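You operate a simulated robot arm through the tools that you are given. There is no shell and no other tool.

Carry out the task below with a simulated robot arm. There is one attempt and no reset: what you move stays moved.

TASK
Bump the big press till AIR goes out, then set its two heat dials to 150.
Fine: a bump lifts the platen a little and shuts it again; the ram lever ends on HOLD, the press shut, the guard latched and the heat on.

Only the result counts: the job must be done as asked and must still hold three seconds after the hand-in. Knocking over, shifting, dropping, spilling or breaking anything else fails it.

THE ROBOT
A 6-joint arm with a two-finger parallel gripper, fixed in place. Base frame: the origin is on the floor under the middle of its stand, x ahead of it, y to its left, z up; the work surface is at about z = 860. Units: mm, degrees, N and s.
With the tool pointing down near the work surface it reaches from about 300 to 800 mm from the base axis. Its first joint turns from -166.0 to 166.0 degrees. Payload 3.43 kg.
Tool frame: the origin (TCP) lies between the finger pads and is the grasp point; the fingertips stand 34 mm ahead of it; z points along the fingers, y is the line along which they close. The gripper opens to 128 mm. The fingers are 24 mm wide and 12 mm thick; the gripper's body (48 by 130 mm) begins 96 mm behind the TCP.
Orientation is that of the tool frame in the base frame, as a unit quaternion [x, y, z, w]. With the fingers straight down and closing along the base's y, the tool's x points along the base's -x, its y along +y and its z along -z.

THE INTERFACE
- The arm moves only by the tool nudge_tool. Its argument "increments" is a list of rows, each a list of 7 numbers: the shift along the base's x, y, z in units of 25 mm (1.0 is 25 mm), then the turn, a rotation vector about the base's x, y, z in units of 6 degrees (1.0 is 6 degrees), then the gripper command, from -1 (fully open) to 1 (shut), values between in proportion. In form: [[tx, ty, tz, wx, wy, wz, grip], ...]. A call has 1 to 20 rows; each row shifts and turns the commanded pose from where the row before left it. A call with a number of a shift or a turn outside -1 to 1 is refused whole. Each row takes 0.2 s and may step no farther than 50 mm and 8.6 degrees from the row before; otherwise, or with a gripper value out of range, the whole call is refused. Where a pose cannot be reached the arm comes as near as it can. A force on the tool above 50 N (or 10 N above the force at the start of the call, whichever is more), or a blocked arm, ends the call early, and 0.2 s more pass. Each finger travels about 45 mm/s and halts on what it meets, pressing with about 26 N; the grip force reading is that of the motor and also rises with nothing between the fingers. The clock runs only during rows and for 0.2 s after the last one: add rows that do not move to give the fingers time. It gives the time, the measured TCP pose, the force on the tool (base axes), the opening and the grip force at its end, in the units of the frame above (readings bear some noise), with the torque about the TCP (base axes, N m) and any sound that the robot's microphone picked up.
- Cameras (640 x 400 px; columns grow to the right, rows downward): "scene" is fixed at [222.4, 652.3, 1873.2]; the picture's right is [-0.88, -0.48, 0.00], its down [-0.29, 0.53, -0.80] and it looks along [0.38, -0.70, -0.60] (base axes); focal length 309 px, centre (320, 200). "wrist" rides on the gripper at [76, -11, -160] in the tool frame; the picture's right is [0.15, 0.99, 0.00], its down [-0.88, 0.13, -0.46] and it looks along [-0.45, 0.07, 0.89] (tool axes); focal length 234 px, centre (320, 200). There is no depth. A picture from a camera that has moved, and an enlarged one, comes with that camera's place and axes in the base frame and with its lens.
- capture(camera): a new picture of that camera. The clock stands still meanwhile.
- enlarge(camera, box): a new picture of the part [left, top, right, bottom] of that camera's present view, enlarged. The clock stands still meanwhile.
- sign_off(): hands the job in; it is judged then, once.

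Nothing tells you positions but the pictures and the camera data. Unless the task says otherwise, let go and move clear before handing in.

The tools are called after "Call:" as name(argument=value, ...) on one line, values as JSON. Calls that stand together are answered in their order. nudge_tool: Moves the arm, as the interface text tells. Its arguments: {"type":"object","properties":{"increments":{"type":"array","items":{"type":"array","items":{"type":"number"}}}},"required":["increments"]} The other tools are called the same way: capture (camera) takes a picture; enlarge (camera, box) takes an enlarged picture of a part of a camera's view; sign_off () hands the job in.

At the start:

```text
time_s: 0.0
eef_pos: [345.5, -154.9, 1323.3]
ee_rot: [-0.001, 1.0, 0.0, 0.0]
force: [0.1, -0.2, 0.0]
torque: [0.01, 0.0, 0.03]
finger_gap: 127.7
finger_force: 0.1
```

scene: 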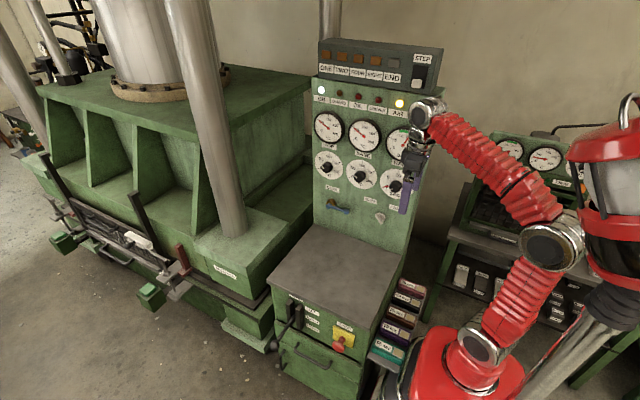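
wrist: 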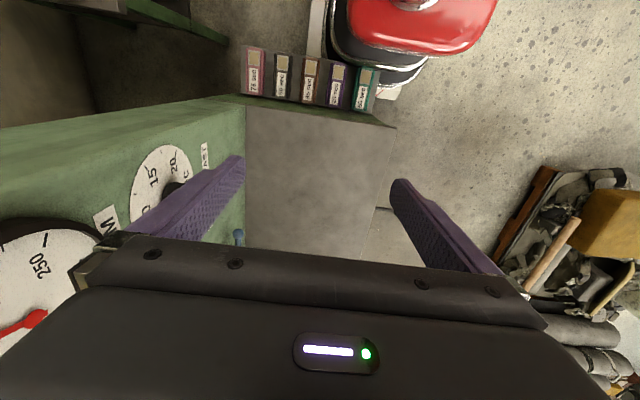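

I see a big green press with a control cabinet (lamps, gauges, dials) and a smaller press at the right. I'll take enlarged looks at the panel and controls first.

Call:
enlarge(camera="scene", box=[300, 30, 460, 130])

Call:
enlarge(camera="scene", box=[300, 130, 460, 230])

Call:
enlarge(camera="scene", box=[250, 270, 410, 370])

Call:
enlarge(camera="scene", box=[30, 180, 270, 330])

Call:
enlarge(camera="scene", box=[440, 120, 640, 245])

```text
4.00 times, centred on (380, 80) of scene
camera zoom: at [222.4, 652.3, 1873.2], right [-0.88, -0.48, 0.0], down [-0.29, 0.53, -0.8], along [0.38, -0.7, -0.6], focal length 1234 px, centre (80, 680)
```

zoom: 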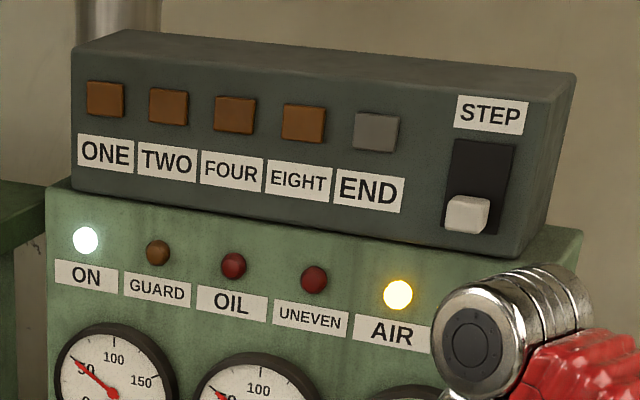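

```text
4.00 times, centred on (380, 180) of scene
camera zoom: at [222.4, 652.3, 1873.2], right [-0.88, -0.48, 0.0], down [-0.29, 0.53, -0.8], along [0.38, -0.7, -0.6], focal length 1234 px, centre (80, 280)
```

zoom: 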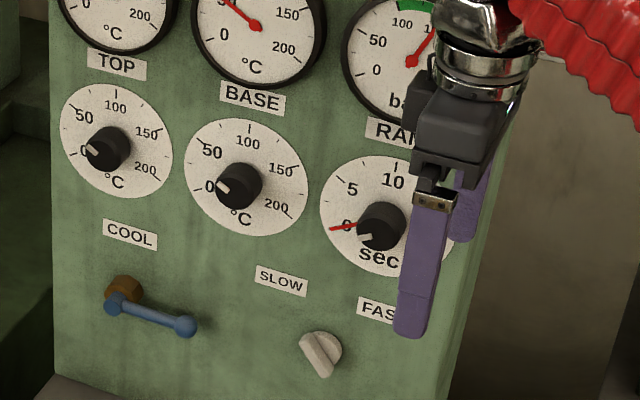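

```text
4.00 times, centred on (330, 320) of scene
camera zoom: at [222.4, 652.3, 1873.2], right [-0.88, -0.48, 0.0], down [-0.29, 0.53, -0.8], along [0.38, -0.7, -0.6], focal length 1234 px, centre (280, -280)
```

zoom: 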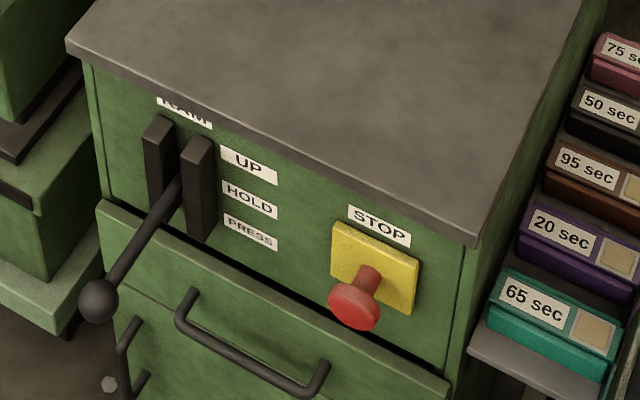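

```text
2.67 times, centred on (150, 255) of scene
camera zoom: at [222.4, 652.3, 1873.2], right [-0.88, -0.48, 0.0], down [-0.29, 0.53, -0.8], along [0.38, -0.7, -0.6], focal length 823 px, centre (773, 53)
```

zoom: 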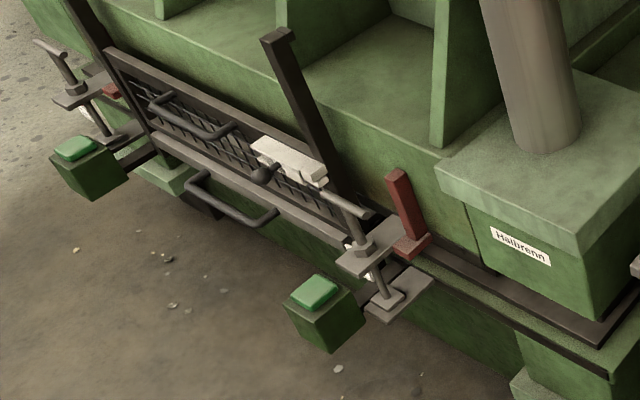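

```text
3.20 times, centred on (540, 182) of scene
camera zoom: at [222.4, 652.3, 1873.2], right [-0.88, -0.48, 0.0], down [-0.29, 0.53, -0.8], along [0.38, -0.7, -0.6], focal length 987 px, centre (-384, 256)
```

zoom: 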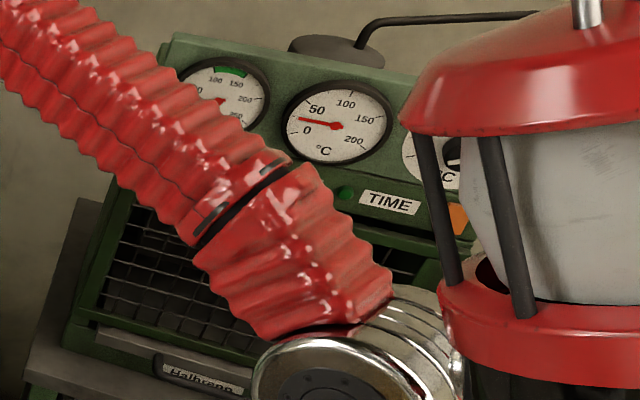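

The console worktop sits at about z=860 with its panel near y=-340. The heat dials are around (712,-330,1225) and (568,-330,1225), and the RAM lever is on the console front near (656, 200, 735). I'll turn the hand toward the panel for a close look.

Call:
nudge_tool(increments=[[0.5, 0.4, -0.2, -0.77, 0.77, 0.77, -1], [0.5, 0.4, -0.2, -0.77, 0.77, 0.77, -1], [0.5, 0.4, -0.2, -0.77, 0.77, 0.77, -1], [0.5, 0.4, -0.2, -0.77, 0.77, 0.77, -1], [0.5, 0.4, -0.2, -0.77, 0.77, 0.77, -1], [0.5, 0.4, -0.2, -0.77, 0.77, 0.77, -1], [0.5, 0.4, -0.2, -0.77, 0.77, 0.77, -1], [0.5, 0.4, -0.2, -0.77, 0.77, 0.77, -1], [0.5, 0.4, -0.2, -0.77, 0.77, 0.77, -1], [0.5, 0.4, -0.2, -0.77, 0.77, 0.77, -1], [0.5, 0.4, -0.2, -0.77, 0.77, 0.77, -1], [0.5, 0.4, -0.2, -0.77, 0.77, 0.77, -1], [0.5, 0.4, -0.2, -0.77, 0.77, 0.77, -1], [0.5, 0.4, -0.2, -0.77, 0.77, 0.77, -1], [0.5, 0.4, -0.2, -0.77, 0.77, 0.77, -1]])

Call:
capture(camera="wrist")

Call:
capture(camera="scene")

```text
time_s: 3.2
eef_pos: [531.7, -17.9, 1233.1]
ee_rot: [0.5, -0.499, 0.5, 0.502]
force: [0.1, 0.1, -0.1]
torque: [-0.01, 0.03, 0.03]
finger_gap: 127.9
finger_force: 0.1
out of reach, approached as far as the arm can: row 6, 7, 8, 9
```

```text
taken
camera wrist: at [542.3, 142.5, 1308.7], right [-0.99, 0.0, 0.15], down [-0.13, 0.45, -0.88], along [-0.07, -0.89, -0.45], focal length 234 px, centre (320, 200)
```

wrist: 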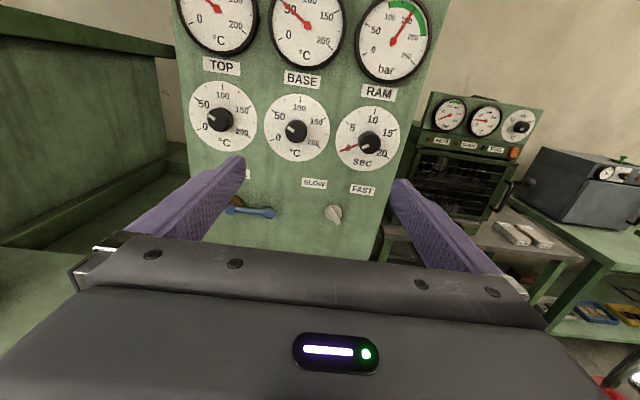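

```text
taken
```

scene: 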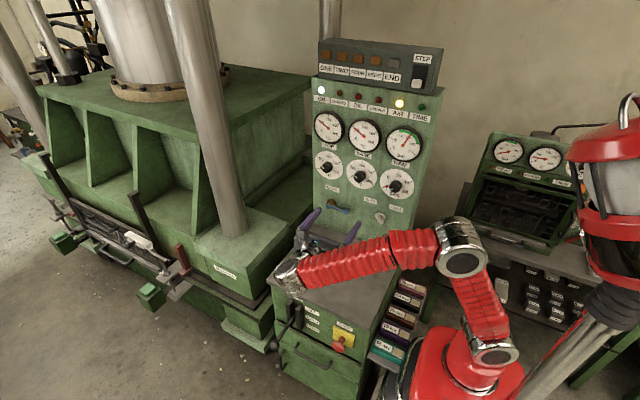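

The hand now faces the panel and gives clear views of the dials and lamps. I'll enlarge the dials, gauges, lever and lamps.

Call:
enlarge(camera="wrist", box=[170, 0, 450, 175])

Call:
enlarge(camera="wrist", box=[180, 75, 340, 175])

Call:
enlarge(camera="scene", box=[300, 30, 460, 130])

Call:
enlarge(camera="scene", box=[300, 110, 460, 210])

Call:
enlarge(camera="scene", box=[260, 285, 356, 345])

Call:
enlarge(camera="scene", box=[100, 190, 220, 265])

```text
2.29 times, centred on (310, 88) of wrist
camera zoom: at [542.3, 142.5, 1308.7], right [-0.99, 0.0, 0.15], down [-0.13, 0.45, -0.88], along [-0.07, -0.89, -0.45], focal length 535 px, centre (343, 457)
```

zoom: 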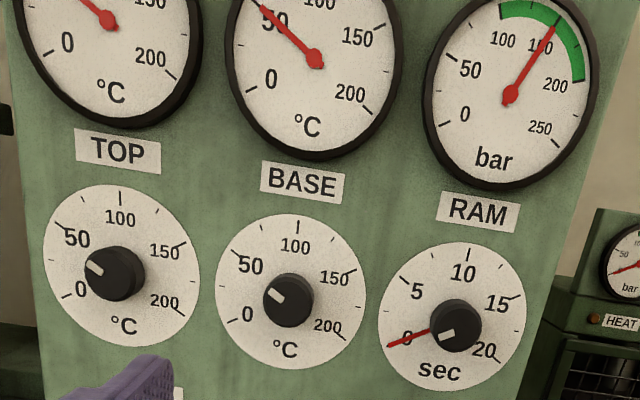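

```text
4.00 times, centred on (260, 125) of wrist
camera zoom: at [542.3, 142.5, 1308.7], right [-0.99, 0.0, 0.15], down [-0.13, 0.45, -0.88], along [-0.07, -0.89, -0.45], focal length 937 px, centre (560, 500)
```

zoom: 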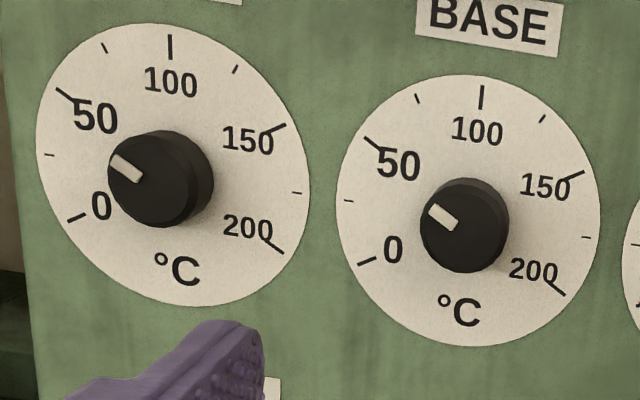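

```text
4.00 times, centred on (380, 80) of scene
camera zoom: at [222.4, 652.3, 1873.2], right [-0.88, -0.48, 0.0], down [-0.29, 0.53, -0.8], along [0.38, -0.7, -0.6], focal length 1234 px, centre (80, 680)
```

zoom: 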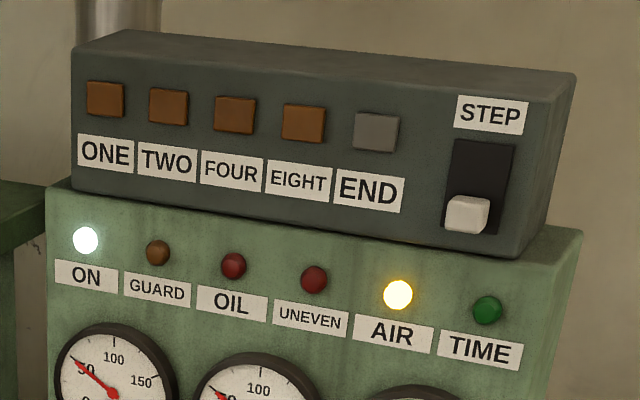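

```text
4.00 times, centred on (380, 160) of scene
camera zoom: at [222.4, 652.3, 1873.2], right [-0.88, -0.48, 0.0], down [-0.29, 0.53, -0.8], along [0.38, -0.7, -0.6], focal length 1234 px, centre (80, 360)
```

zoom: 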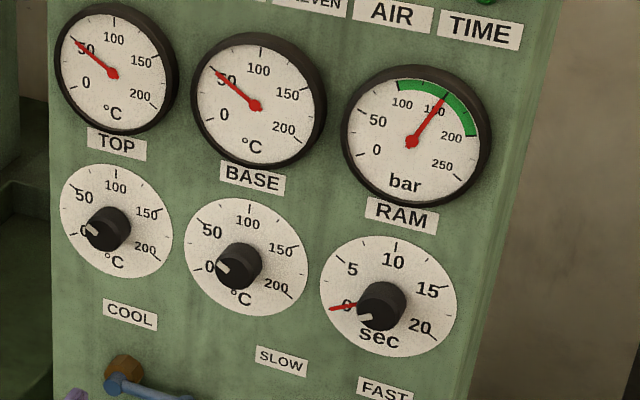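

```text
6.67 times, centred on (308, 315) of scene
camera zoom: at [222.4, 652.3, 1873.2], right [-0.88, -0.48, 0.0], down [-0.29, 0.53, -0.8], along [0.38, -0.7, -0.6], focal length 2057 px, centre (400, -567)
```

zoom: 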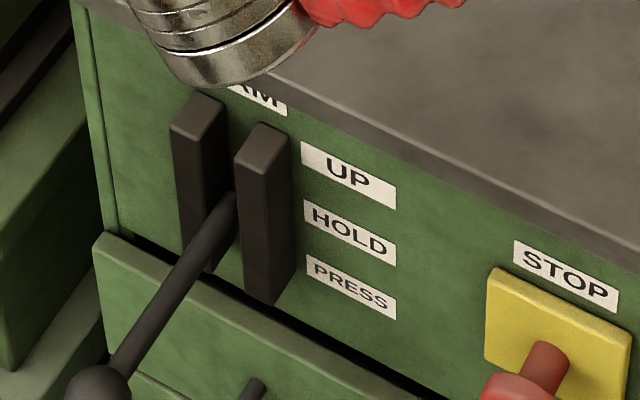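

```text
5.33 times, centred on (160, 228) of scene
camera zoom: at [222.4, 652.3, 1873.2], right [-0.88, -0.48, 0.0], down [-0.29, 0.53, -0.8], along [0.38, -0.7, -0.6], focal length 1646 px, centre (1173, 53)
```

zoom: 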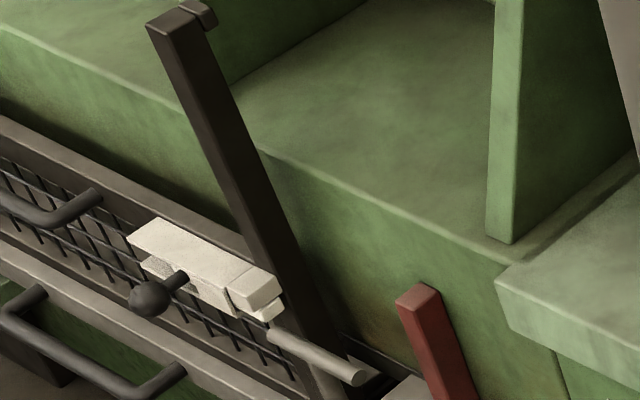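

Both heat dials look to be somewhere near 25–50 now, and RAM sits at about 150 bar, in the green. I'll check the SLOW/FAST knob and the press front before going to the lever.

Call:
enlarge(camera="wrist", box=[200, 160, 400, 260])

Call:
enlarge(camera="scene", box=[30, 140, 150, 215])

Call:
enlarge(camera="scene", box=[130, 220, 290, 320])

Call:
enlarge(camera="scene", box=[0, 0, 320, 200])

Call:
enlarge(camera="scene", box=[440, 110, 640, 235])

```text
3.20 times, centred on (300, 210) of wrist
camera zoom: at [542.3, 142.5, 1308.7], right [-0.99, 0.0, 0.15], down [-0.13, 0.45, -0.88], along [-0.07, -0.89, -0.45], focal length 749 px, centre (384, 168)
```

zoom: 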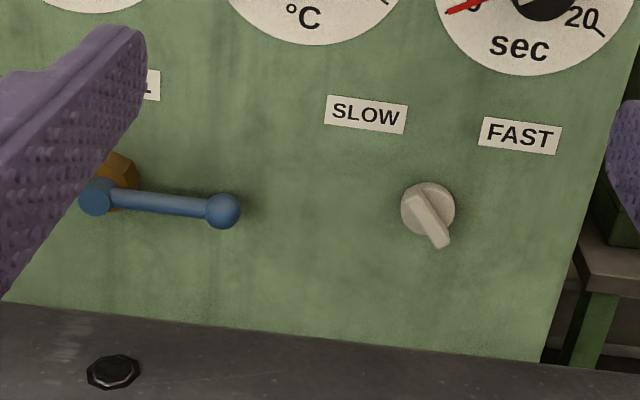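

```text
5.33 times, centred on (90, 178) of scene
camera zoom: at [222.4, 652.3, 1873.2], right [-0.88, -0.48, 0.0], down [-0.29, 0.53, -0.8], along [0.38, -0.7, -0.6], focal length 1646 px, centre (1547, 320)
```

zoom: 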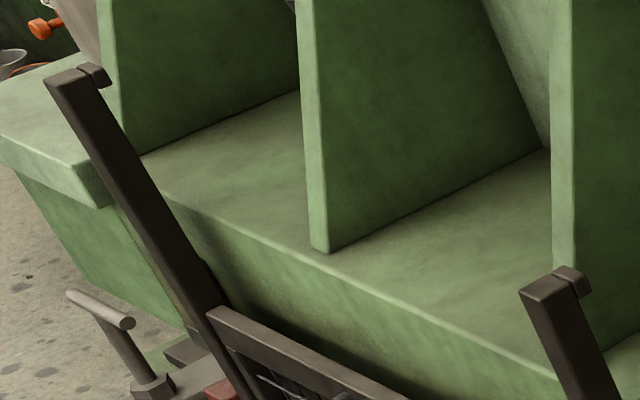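

```text
4.00 times, centred on (210, 270) of scene
camera zoom: at [222.4, 652.3, 1873.2], right [-0.88, -0.48, 0.0], down [-0.29, 0.53, -0.8], along [0.38, -0.7, -0.6], focal length 1234 px, centre (760, -80)
```

zoom: 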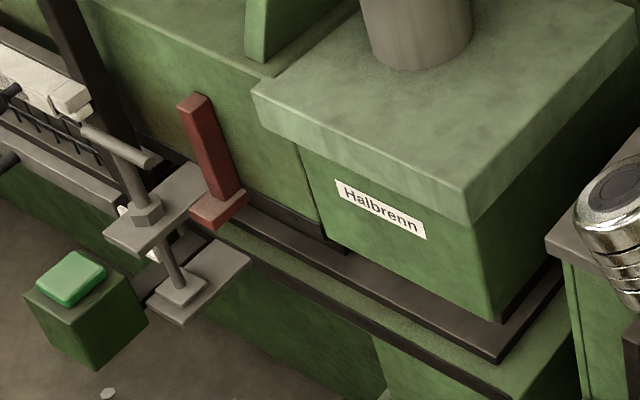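

```text
2.00 times, centred on (160, 100) of scene
camera zoom: at [222.4, 652.3, 1873.2], right [-0.88, -0.48, 0.0], down [-0.29, 0.53, -0.8], along [0.38, -0.7, -0.6], focal length 617 px, centre (640, 400)
```

zoom: 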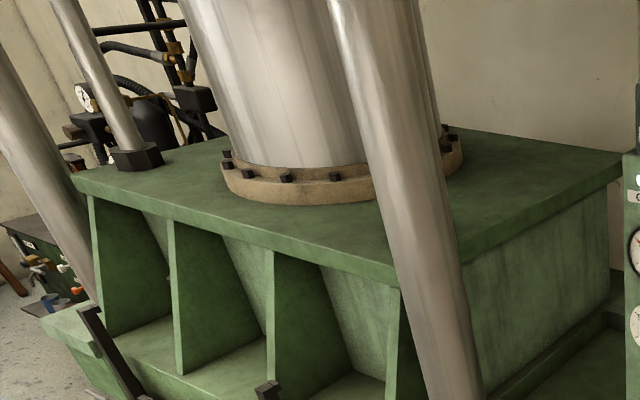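

```text
3.20 times, centred on (540, 172) of scene
camera zoom: at [222.4, 652.3, 1873.2], right [-0.88, -0.48, 0.0], down [-0.29, 0.53, -0.8], along [0.38, -0.7, -0.6], focal length 987 px, centre (-384, 288)
```

zoom: 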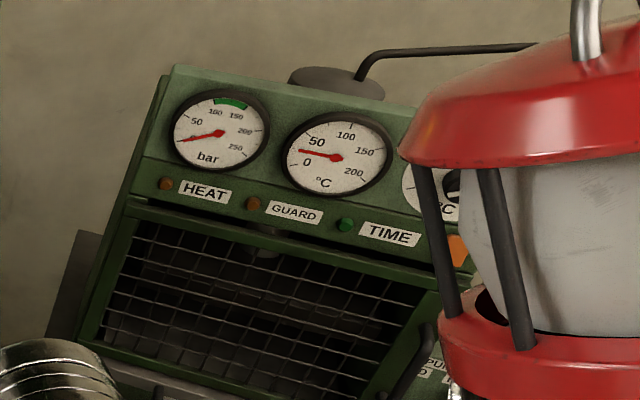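

The speed knob appears set to SLOW, which is good for small bumps. I'll move the hand above the lever in front of the console, tilted 45°, and look at it.

Call:
nudge_tool(increments=[[0.31, 0.77, -0.95, 0.536, 0, 0, -1], [0.31, 0.77, -0.95, 0.536, 0, 0, -1], [0.31, 0.77, -0.95, 0.536, 0, 0, -1], [0.31, 0.77, -0.95, 0.536, 0, 0, -1], [0.31, 0.77, -0.95, 0.536, 0, 0, -1], [0.31, 0.77, -0.95, 0.536, 0, 0, -1], [0.31, 0.77, -0.95, 0.536, 0, 0, -1], [0.31, 0.77, -0.95, 0.536, 0, 0, -1], [0.31, 0.77, -0.95, 0.536, 0, 0, -1], [0.31, 0.77, -0.95, 0.536, 0, 0, -1], [0.31, 0.77, -0.95, 0.536, 0, 0, -1], [0.31, 0.77, -0.95, 0.536, 0, 0, -1], [0.31, 0.77, -0.95, 0.536, 0, 0, -1], [0.31, 0.77, -0.95, 0.536, 0, 0, -1]])

Call:
capture(camera="wrist")

Call:
capture(camera="scene")

```text
time_s: 6.2
eef_pos: [639.9, 251.5, 900.6]
ee_rot: [-0.653, 0.654, -0.27, -0.27]
force: [0.5, 0.0, 0.3]
torque: [0.03, -0.01, 0.0]
finger_gap: 128.2
finger_force: 0.1
```

```text
taken
camera wrist: at [651.4, 310.8, 1066.6], right [-0.99, -0.1, 0.1], down [-0.13, 0.95, -0.3], along [-0.07, -0.31, -0.95], focal length 234 px, centre (320, 200)
```

wrist: 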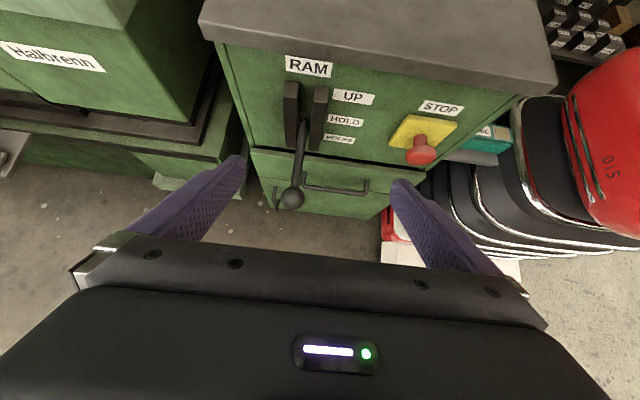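

```text
taken
```

scene: 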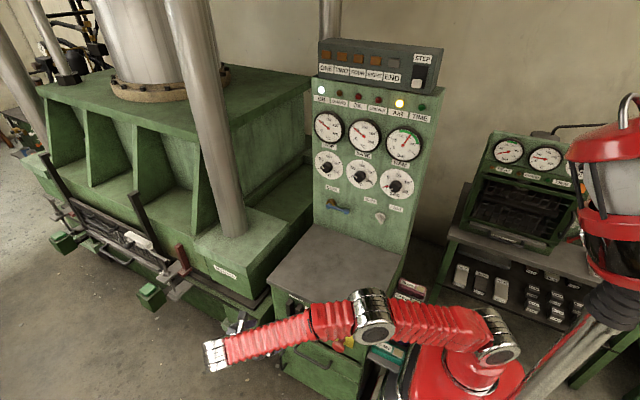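

The lever's ball looks to be near (670, 194, 702) on HOLD, with UP about 60 mm higher and PRESS about 60 mm lower. I'll go to a point just short of it along the approach line and check.

Call:
nudge_tool(increments=[[0.2, 0.04, -0.9, 0, 0, 0, -1], [0.2, 0.04, -0.9, 0, 0, 0, -1], [0.2, 0.04, -0.9, 0, 0, 0, -1], [0.2, 0.04, -0.9, 0, 0, 0, -1], [0.2, 0.04, -0.9, 0, 0, 0, -1], [0.2, 0.04, -0.9, 0, 0, 0, -1]])

Call:
capture(camera="wrist")

Call:
capture(camera="scene")

```text
time_s: 7.6
eef_pos: [669.8, 257.2, 764.1]
ee_rot: [-0.653, 0.654, -0.27, -0.271]
force: [-0.7, -0.5, -0.7]
torque: [0.01, -0.01, 0.03]
finger_gap: 127.7
finger_force: 0.0
```

```text
taken
camera wrist: at [681.3, 316.6, 931.4], right [-0.99, -0.1, 0.1], down [-0.13, 0.95, -0.3], along [-0.07, -0.31, -0.95], focal length 234 px, centre (320, 200)
```

wrist: 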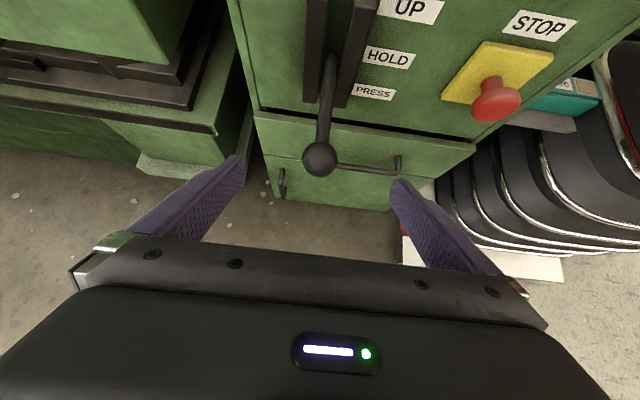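

```text
taken
```

scene: 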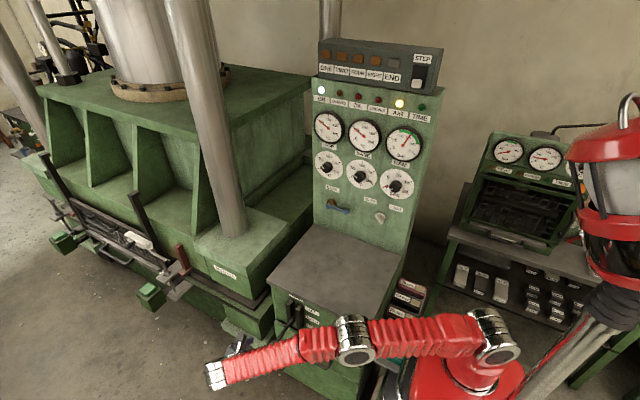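

The ball triangulates to about (669.5, 192.5, 697). I'll advance along the tool axis so it sits between the pads.

Call:
nudge_tool(increments=[[0, -0.65, -0.66, 0, 0, 0, -1], [0, -0.65, -0.66, 0, 0, 0, -1], [0, -0.65, -0.66, 0, 0, 0, -1], [0, -0.65, -0.66, 0, 0, 0, -1]])

Call:
capture(camera="wrist")

```text
time_s: 8.6
eef_pos: [671.5, 192.6, 699.5]
ee_rot: [0.654, -0.653, 0.271, 0.27]
force: [0.6, 0.2, 0.3]
torque: [0.01, -0.03, 0.04]
finger_gap: 128.1
finger_force: 0.2
```

```text
taken
camera wrist: at [681.9, 251.8, 865.3], right [-0.99, -0.1, 0.1], down [-0.13, 0.95, -0.3], along [-0.07, -0.31, -0.95], focal length 234 px, centre (320, 200)
```

wrist: 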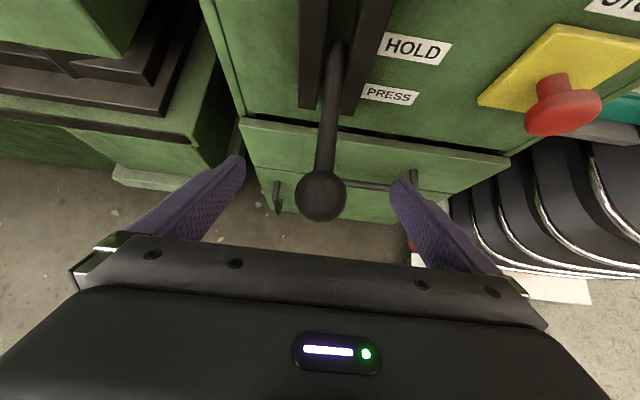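

The ball is centred between the pads. I'll close on it.

Call:
nudge_tool(increments=[[0, 0, 0, 0, 0, 0, 0.6], [0, 0, 0, 0, 0, 0, 0.6], [0, 0, 0, 0, 0, 0, 0.6], [0, 0, 0, 0, 0, 0, 0.6], [0, 0, 0, 0, 0, 0, 0.6], [0, 0, 0, 0, 0, 0, 0.6]])

Call:
capture(camera="wrist")

Call:
enlarge(camera="scene", box=[300, 60, 460, 160])

Call:
enlarge(camera="scene", box=[30, 120, 270, 270])

```text
time_s: 10.0
eef_pos: [669.3, 192.3, 698.2]
ee_rot: [-0.653, 0.653, -0.27, -0.271]
force: [-6.7, 0.6, -0.7]
torque: [-0.24, 0.05, -0.05]
finger_gap: 39.3
finger_force: 32.6
```

```text
taken
camera wrist: at [681.6, 251.9, 865.1], right [-0.99, -0.1, 0.1], down [-0.13, 0.95, -0.3], along [-0.07, -0.31, -0.95], focal length 234 px, centre (320, 200)
```

wrist: 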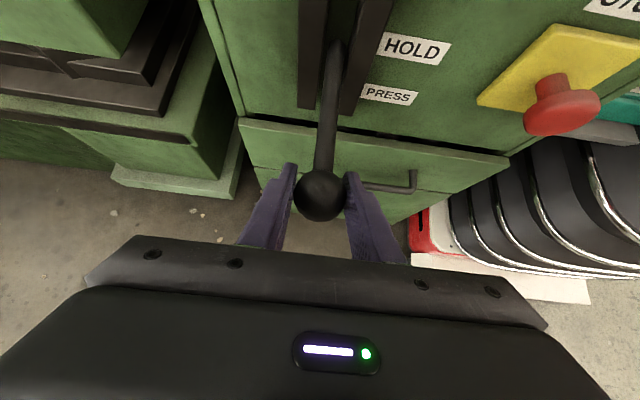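

```text
4.00 times, centred on (380, 110) of scene
camera zoom: at [222.4, 652.3, 1873.2], right [-0.88, -0.48, 0.0], down [-0.29, 0.53, -0.8], along [0.38, -0.7, -0.6], focal length 1234 px, centre (80, 560)
```

zoom: 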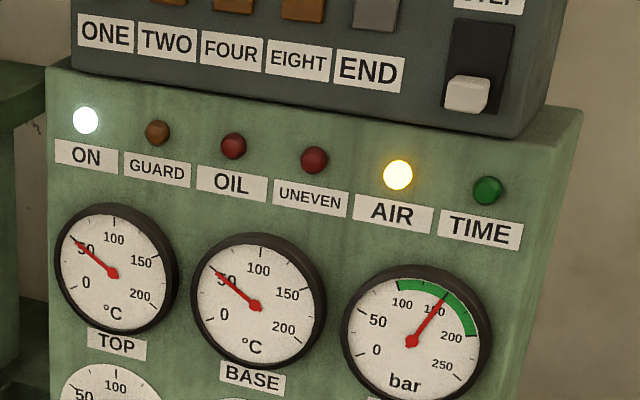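

```text
2.67 times, centred on (150, 195) of scene
camera zoom: at [222.4, 652.3, 1873.2], right [-0.88, -0.48, 0.0], down [-0.29, 0.53, -0.8], along [0.38, -0.7, -0.6], focal length 823 px, centre (773, 213)
```

zoom: 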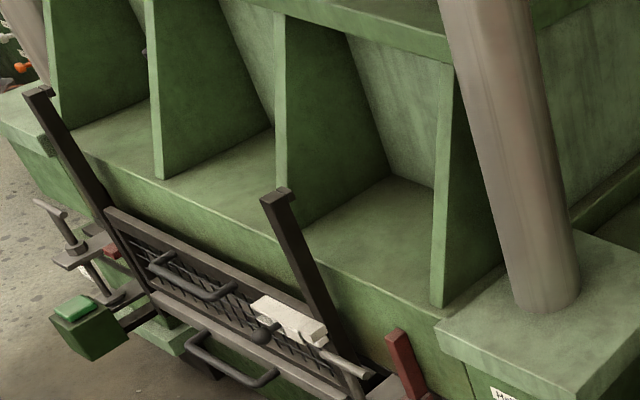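

The ball is gripped at 39 mm. I'll raise the lever partway, in a small step, and watch the RAM gauge and the force.

Call:
nudge_tool(increments=[[0, -0.02, 0.4, 0, 0, 0, 0.6], [0, -0.06, 0.5, 0, 0, 0, 0.6]])

Call:
enlarge(camera="scene", box=[300, 60, 460, 160])

Call:
enlarge(camera="scene", box=[30, 120, 270, 270])

Call:
capture(camera="wrist")

```text
time_s: 10.6
eef_pos: [670.5, 190.6, 721.1]
ee_rot: [-0.653, 0.654, -0.27, -0.27]
force: [0.4, 1.4, -11.5]
torque: [1.21, -0.04, -0.07]
finger_gap: 39.3
finger_force: 45.4
```

```text
4.00 times, centred on (380, 110) of scene
camera zoom: at [222.4, 652.3, 1873.2], right [-0.88, -0.48, 0.0], down [-0.29, 0.53, -0.8], along [0.38, -0.7, -0.6], focal length 1234 px, centre (80, 560)
```

zoom: 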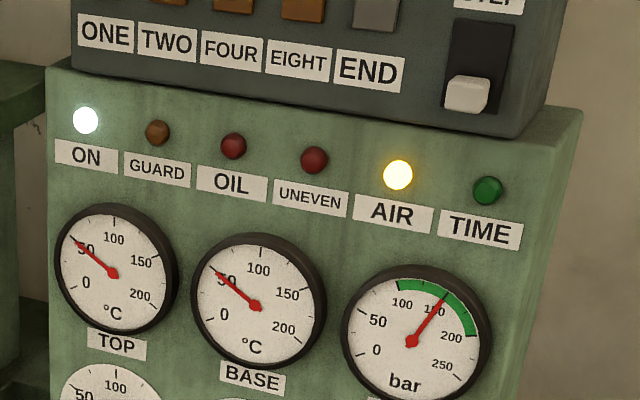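

```text
2.67 times, centred on (150, 195) of scene
camera zoom: at [222.4, 652.3, 1873.2], right [-0.88, -0.48, 0.0], down [-0.29, 0.53, -0.8], along [0.38, -0.7, -0.6], focal length 823 px, centre (773, 213)
```

zoom: 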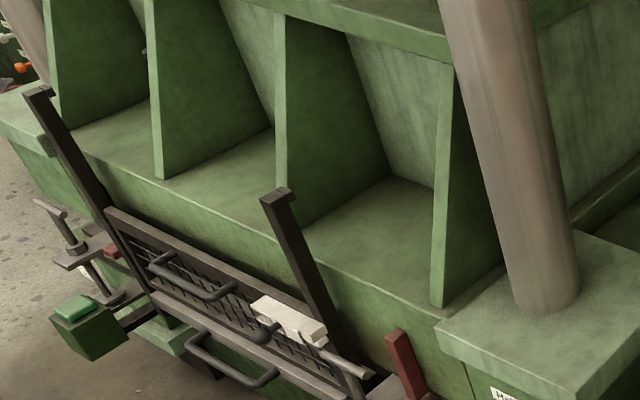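

```text
taken
camera wrist: at [681.4, 250.0, 887.6], right [-0.99, -0.1, 0.1], down [-0.13, 0.95, -0.3], along [-0.07, -0.31, -0.95], focal length 234 px, centre (320, 200)
```

wrist: 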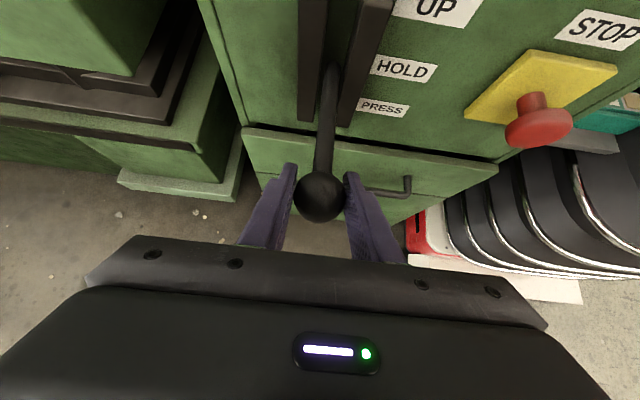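

Nothing has changed yet at about +23 mm of lift, so the valve is still on hold. I'll raise it farther toward UP.

Call:
nudge_tool(increments=[[0, -0.15, 0.6, 0, 0, 0, 0.6], [0, -0.2, 0.6, 0, 0, 0, 0.6]])

Call:
enlarge(camera="scene", box=[300, 60, 460, 160])

Call:
enlarge(camera="scene", box=[30, 120, 270, 270])

Call:
capture(camera="wrist")

```text
time_s: 11.2
eef_pos: [669.2, 184.4, 750.5]
ee_rot: [0.654, -0.653, 0.27, 0.27]
force: [-1.6, 8.5, -8.5]
torque: [1.19, -0.02, -0.12]
finger_gap: 39.2
finger_force: 45.1
```

```text
4.00 times, centred on (380, 110) of scene
camera zoom: at [222.4, 652.3, 1873.2], right [-0.88, -0.48, 0.0], down [-0.29, 0.53, -0.8], along [0.38, -0.7, -0.6], focal length 1234 px, centre (80, 560)
```

zoom: 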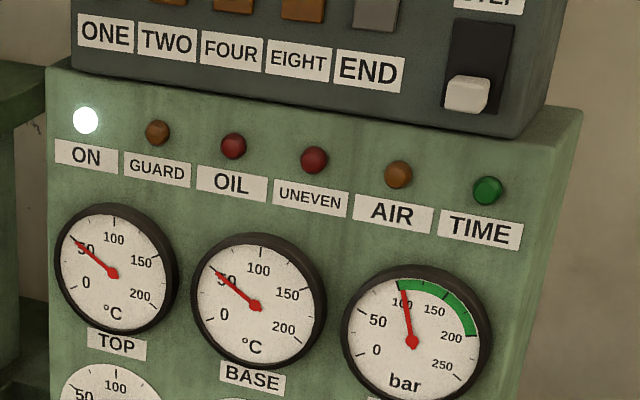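

```text
2.67 times, centred on (150, 195) of scene
camera zoom: at [222.4, 652.3, 1873.2], right [-0.88, -0.48, 0.0], down [-0.29, 0.53, -0.8], along [0.38, -0.7, -0.6], focal length 823 px, centre (773, 213)
```

zoom: 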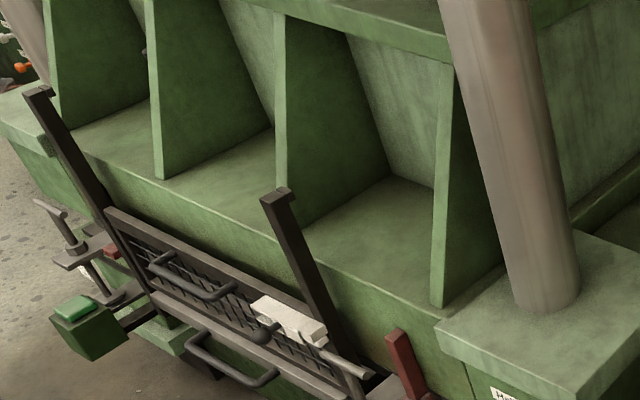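

```text
taken
camera wrist: at [681.3, 242.1, 918.2], right [-0.99, -0.1, 0.1], down [-0.13, 0.95, -0.3], along [-0.07, -0.31, -0.95], focal length 234 px, centre (320, 200)
```

wrist: 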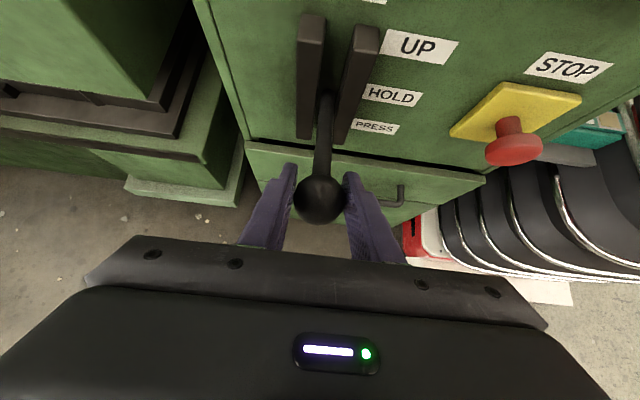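

The valve opened: RAM is falling toward 100 bar and AIR is dark for the moment, though the platen hasn't visibly lifted. I'll hold UP briefly to make a real but small lift, watching closely.

Call:
nudge_tool(increments=[[0, 0, 0, 0, 0, 0, 0.6]])

Call:
enlarge(camera="scene", box=[300, 60, 460, 160])

Call:
enlarge(camera="scene", box=[30, 120, 270, 270])

```text
time_s: 11.6
eef_pos: [669.8, 183.9, 752.2]
ee_rot: [-0.653, 0.654, -0.27, -0.27]
force: [-1.3, 8.8, -5.5]
torque: [0.93, 0.08, -0.08]
finger_gap: 39.3
finger_force: 45.1
```

```text
4.00 times, centred on (380, 110) of scene
camera zoom: at [222.4, 652.3, 1873.2], right [-0.88, -0.48, 0.0], down [-0.29, 0.53, -0.8], along [0.38, -0.7, -0.6], focal length 1234 px, centre (80, 560)
```

zoom: 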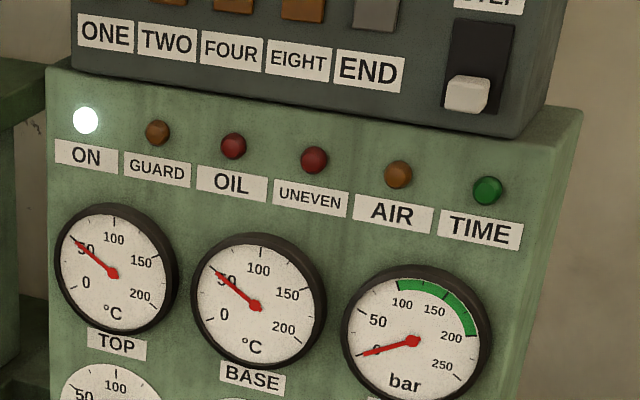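

```text
2.67 times, centred on (150, 195) of scene
camera zoom: at [222.4, 652.3, 1873.2], right [-0.88, -0.48, 0.0], down [-0.29, 0.53, -0.8], along [0.38, -0.7, -0.6], focal length 823 px, centre (773, 213)
```

zoom: 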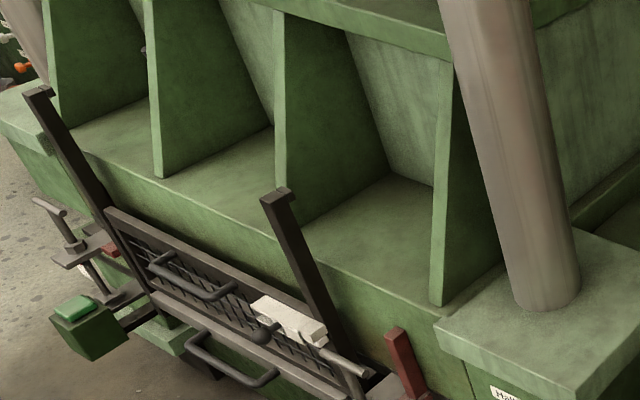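

RAM is at zero and the platen should be starting to lift. I'll look closely at the platen edge for a reference, then allow one more short interval.

Call:
enlarge(camera="scene", box=[160, 200, 240, 250])

Call:
enlarge(camera="scene", box=[30, 140, 110, 190])

```text
8.00 times, centred on (200, 225) of scene
camera zoom: at [222.4, 652.3, 1873.2], right [-0.88, -0.48, 0.0], down [-0.29, 0.53, -0.8], along [0.38, -0.7, -0.6], focal length 2468 px, centre (1280, 0)
```

zoom: 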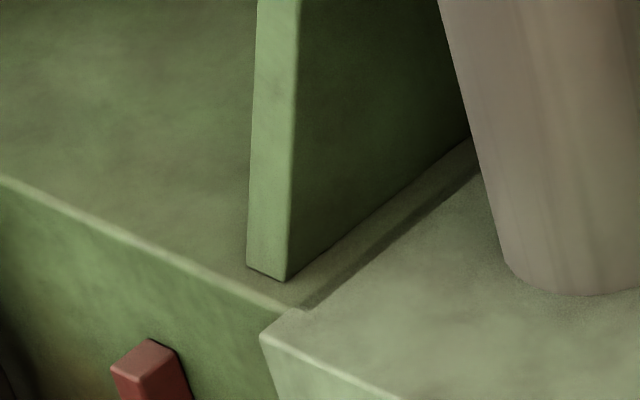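

```text
8.00 times, centred on (70, 165) of scene
camera zoom: at [222.4, 652.3, 1873.2], right [-0.88, -0.48, 0.0], down [-0.29, 0.53, -0.8], along [0.38, -0.7, -0.6], focal length 2468 px, centre (2320, 480)
```

zoom: 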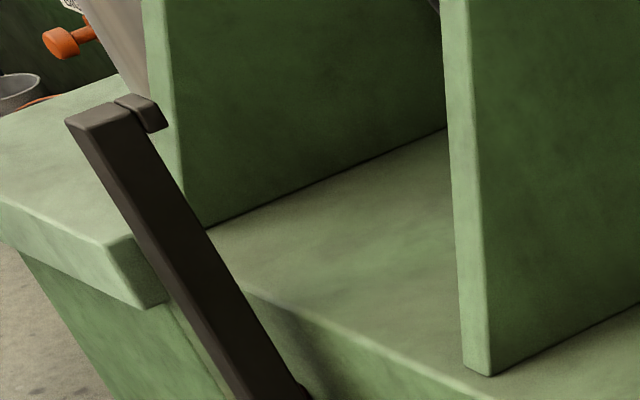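

Call:
nudge_tool(increments=[[0, 0, 0, 0, 0, 0, 0.6]])

Call:
enlarge(camera="scene", box=[160, 200, 240, 250])

Call:
enlarge(camera="scene", box=[30, 140, 110, 190])

Call:
enlarge(camera="scene", box=[300, 60, 460, 160])

```text
time_s: 12.0
eef_pos: [670.8, 183.0, 751.7]
ee_rot: [0.653, -0.653, 0.27, 0.27]
force: [-2.2, 9.5, -2.5]
torque: [0.55, 0.05, -0.01]
finger_gap: 39.2
finger_force: 44.8
```

```text
8.00 times, centred on (200, 225) of scene
camera zoom: at [222.4, 652.3, 1873.2], right [-0.88, -0.48, 0.0], down [-0.29, 0.53, -0.8], along [0.38, -0.7, -0.6], focal length 2468 px, centre (1280, 0)
```

zoom: 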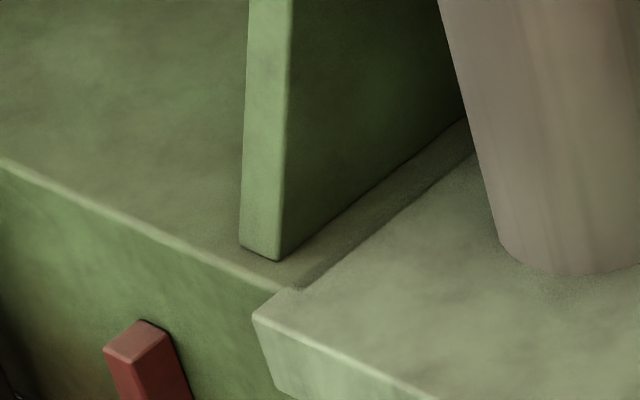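

```text
8.00 times, centred on (70, 165) of scene
camera zoom: at [222.4, 652.3, 1873.2], right [-0.88, -0.48, 0.0], down [-0.29, 0.53, -0.8], along [0.38, -0.7, -0.6], focal length 2468 px, centre (2320, 480)
```

zoom: 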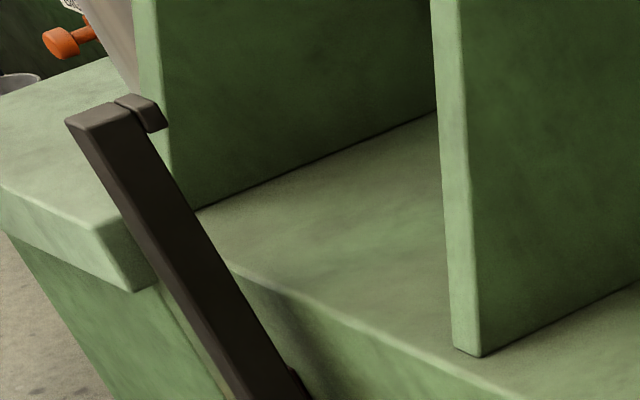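

```text
4.00 times, centred on (380, 110) of scene
camera zoom: at [222.4, 652.3, 1873.2], right [-0.88, -0.48, 0.0], down [-0.29, 0.53, -0.8], along [0.38, -0.7, -0.6], focal length 1234 px, centre (80, 560)
```

zoom: 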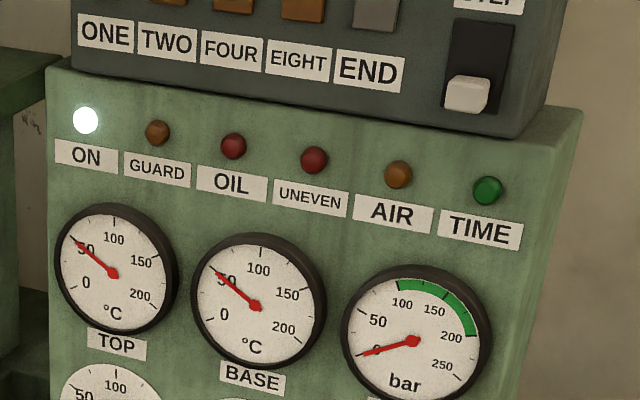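

The platen is up by roughly 15 mm, which suits a small bump. I'll bring the lever straight down through HOLD to PRESS.

Call:
nudge_tool(increments=[[0, 0.3, -1, 0, 0, 0, 0.6], [0, 0.1, -1, 0, 0, 0, 0.6], [0, -0.05, -1, 0, 0, 0, 0.6], [0, -0.2, -1, 0, 0, 0, 0.6]])

Call:
enlarge(camera="scene", box=[160, 200, 240, 250])

Call:
enlarge(camera="scene", box=[300, 60, 460, 160])

Call:
capture(camera="wrist")

```text
time_s: 13.0
eef_pos: [670.7, 186.2, 649.6]
ee_rot: [0.653, -0.653, 0.271, 0.271]
force: [2.1, -1.9, 3.0]
torque: [-0.67, 0.18, 0.11]
finger_gap: 39.4
finger_force: 34.8
```

```text
8.00 times, centred on (200, 225) of scene
camera zoom: at [222.4, 652.3, 1873.2], right [-0.88, -0.48, 0.0], down [-0.29, 0.53, -0.8], along [0.38, -0.7, -0.6], focal length 2468 px, centre (1280, 0)
```

zoom: 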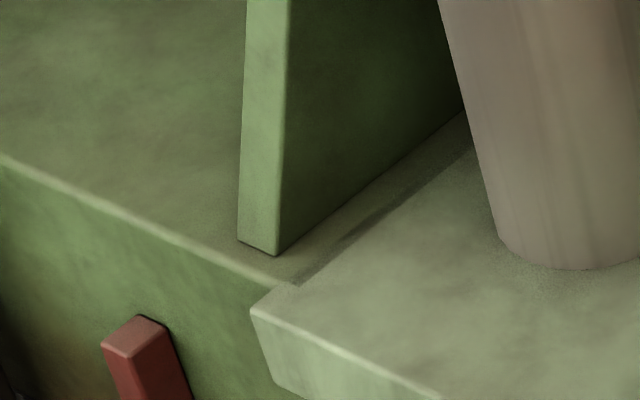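

```text
4.00 times, centred on (380, 110) of scene
camera zoom: at [222.4, 652.3, 1873.2], right [-0.88, -0.48, 0.0], down [-0.29, 0.53, -0.8], along [0.38, -0.7, -0.6], focal length 1234 px, centre (80, 560)
```

zoom: 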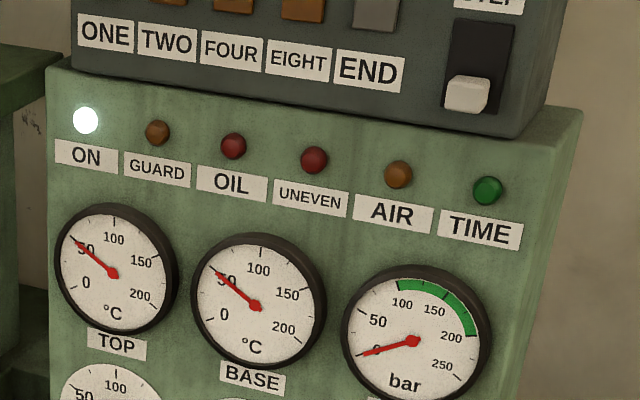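

```text
taken
camera wrist: at [681.4, 244.7, 817.6], right [-0.99, -0.1, 0.1], down [-0.13, 0.95, -0.3], along [-0.07, -0.31, -0.95], focal length 234 px, centre (320, 200)
```

wrist: 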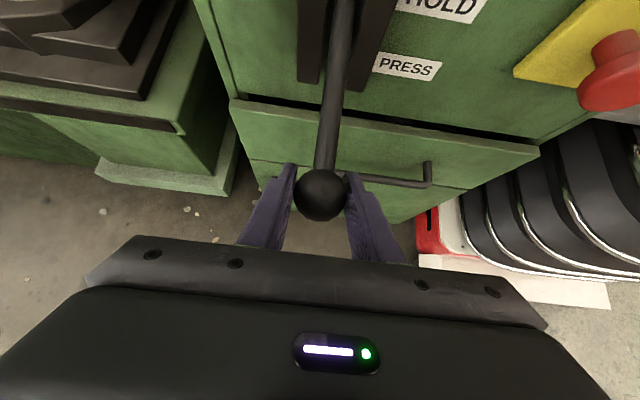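

The lever is now near PRESS and the platen stands about 18 mm up. I'll wait two rows and see it come down.

Call:
nudge_tool(increments=[[0, 0, 0, 0, 0, 0, 0.6], [0, 0, 0, 0, 0, 0, 0.6]])

Call:
enlarge(camera="scene", box=[160, 200, 240, 250])

Call:
enlarge(camera="scene", box=[300, 60, 460, 160])

```text
time_s: 13.6
eef_pos: [669.6, 186.7, 651.1]
ee_rot: [0.654, -0.654, 0.27, 0.27]
force: [1.3, -4.7, 2.2]
torque: [-0.17, -0.09, -0.01]
finger_gap: 39.8
finger_force: 44.6
```

```text
8.00 times, centred on (200, 225) of scene
camera zoom: at [222.4, 652.3, 1873.2], right [-0.88, -0.48, 0.0], down [-0.29, 0.53, -0.8], along [0.38, -0.7, -0.6], focal length 2468 px, centre (1280, 0)
```

zoom: 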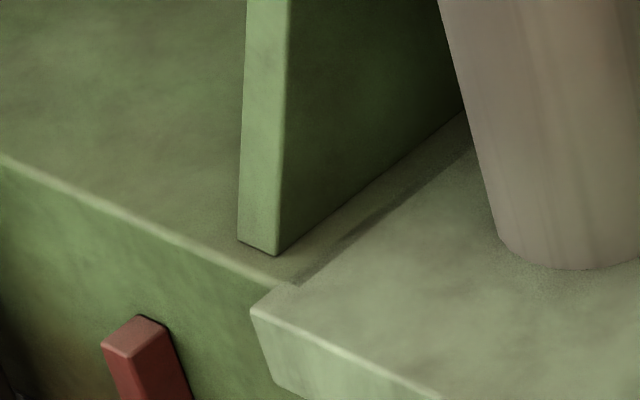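

```text
4.00 times, centred on (380, 110) of scene
camera zoom: at [222.4, 652.3, 1873.2], right [-0.88, -0.48, 0.0], down [-0.29, 0.53, -0.8], along [0.38, -0.7, -0.6], focal length 1234 px, centre (80, 560)
```

zoom: 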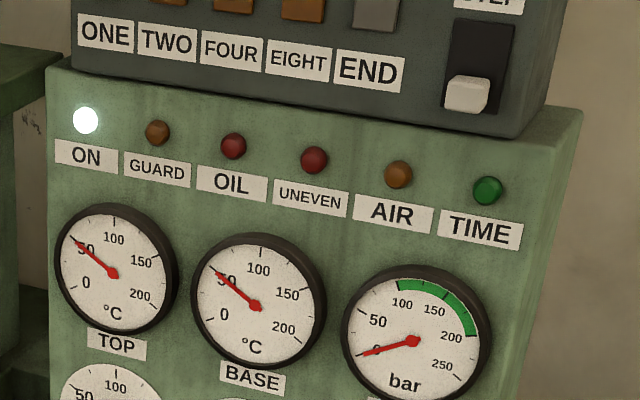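

The platen is holding still, so the lever isn't fully in PRESS yet. I'll push it a bit farther down.

Call:
nudge_tool(increments=[[0, -0.02, -0.3, 0, 0, 0, 0.6], [0, -0.05, -0.3, 0, 0, 0, 0.6]])

Call:
enlarge(camera="scene", box=[160, 200, 240, 250])

Call:
enlarge(camera="scene", box=[300, 60, 460, 160])

Call:
capture(camera="wrist")

```text
time_s: 14.2
eef_pos: [669.8, 183.9, 636.7]
ee_rot: [0.653, -0.653, 0.271, 0.27]
force: [-1.4, -7.7, 7.8]
torque: [-0.82, 0.02, 0.07]
finger_gap: 39.8
finger_force: 38.8
```

```text
8.00 times, centred on (200, 225) of scene
camera zoom: at [222.4, 652.3, 1873.2], right [-0.88, -0.48, 0.0], down [-0.29, 0.53, -0.8], along [0.38, -0.7, -0.6], focal length 2468 px, centre (1280, 0)
```

zoom: 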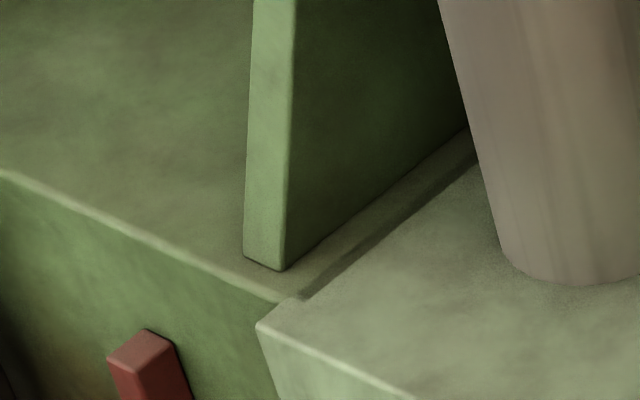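

```text
4.00 times, centred on (380, 110) of scene
camera zoom: at [222.4, 652.3, 1873.2], right [-0.88, -0.48, 0.0], down [-0.29, 0.53, -0.8], along [0.38, -0.7, -0.6], focal length 1234 px, centre (80, 560)
```

zoom: 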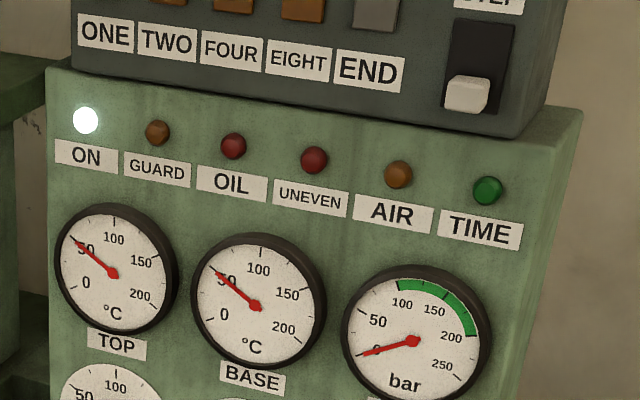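

```text
taken
camera wrist: at [681.4, 242.6, 803.1], right [-0.99, -0.1, 0.1], down [-0.13, 0.94, -0.3], along [-0.07, -0.31, -0.95], focal length 234 px, centre (320, 200)
```

wrist: 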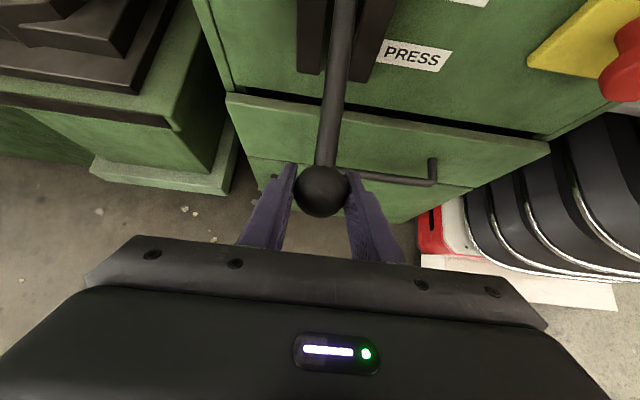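

The platen is now coming down, so this is PRESS. I'll wait in short steps for shut and pressure.

Call:
nudge_tool(increments=[[0, 0, 0, 0, 0, 0, 0.6]])

Call:
enlarge(camera="scene", box=[160, 200, 240, 250])

Call:
enlarge(camera="scene", box=[300, 60, 460, 160])

```text
time_s: 14.6
eef_pos: [669.0, 183.1, 635.3]
ee_rot: [-0.653, 0.654, -0.271, -0.271]
force: [-2.5, -10.9, 9.0]
torque: [-0.82, -0.01, 0.09]
finger_gap: 39.3
finger_force: 45.1
```

```text
8.00 times, centred on (200, 225) of scene
camera zoom: at [222.4, 652.3, 1873.2], right [-0.88, -0.48, 0.0], down [-0.29, 0.53, -0.8], along [0.38, -0.7, -0.6], focal length 2468 px, centre (1280, 0)
```

zoom: 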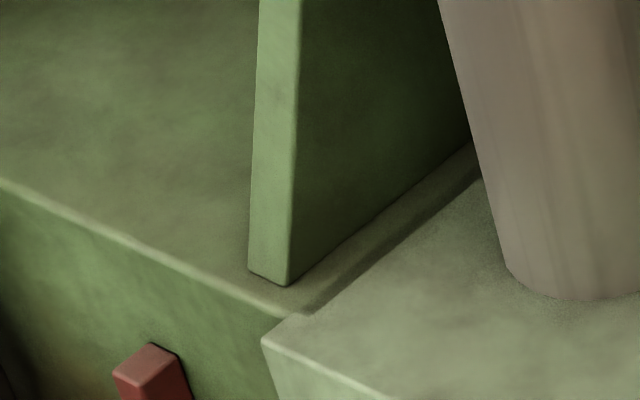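

```text
4.00 times, centred on (380, 110) of scene
camera zoom: at [222.4, 652.3, 1873.2], right [-0.88, -0.48, 0.0], down [-0.29, 0.53, -0.8], along [0.38, -0.7, -0.6], focal length 1234 px, centre (80, 560)
```

zoom: 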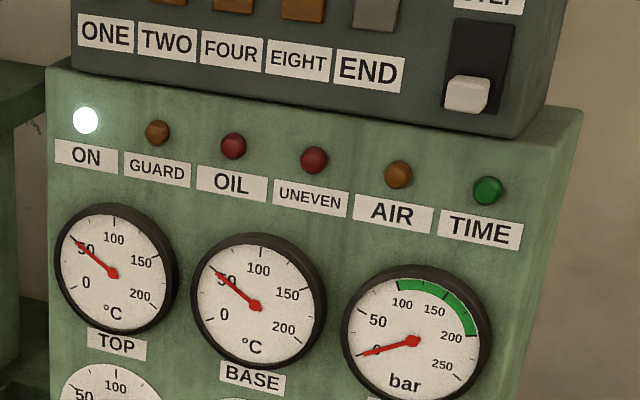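

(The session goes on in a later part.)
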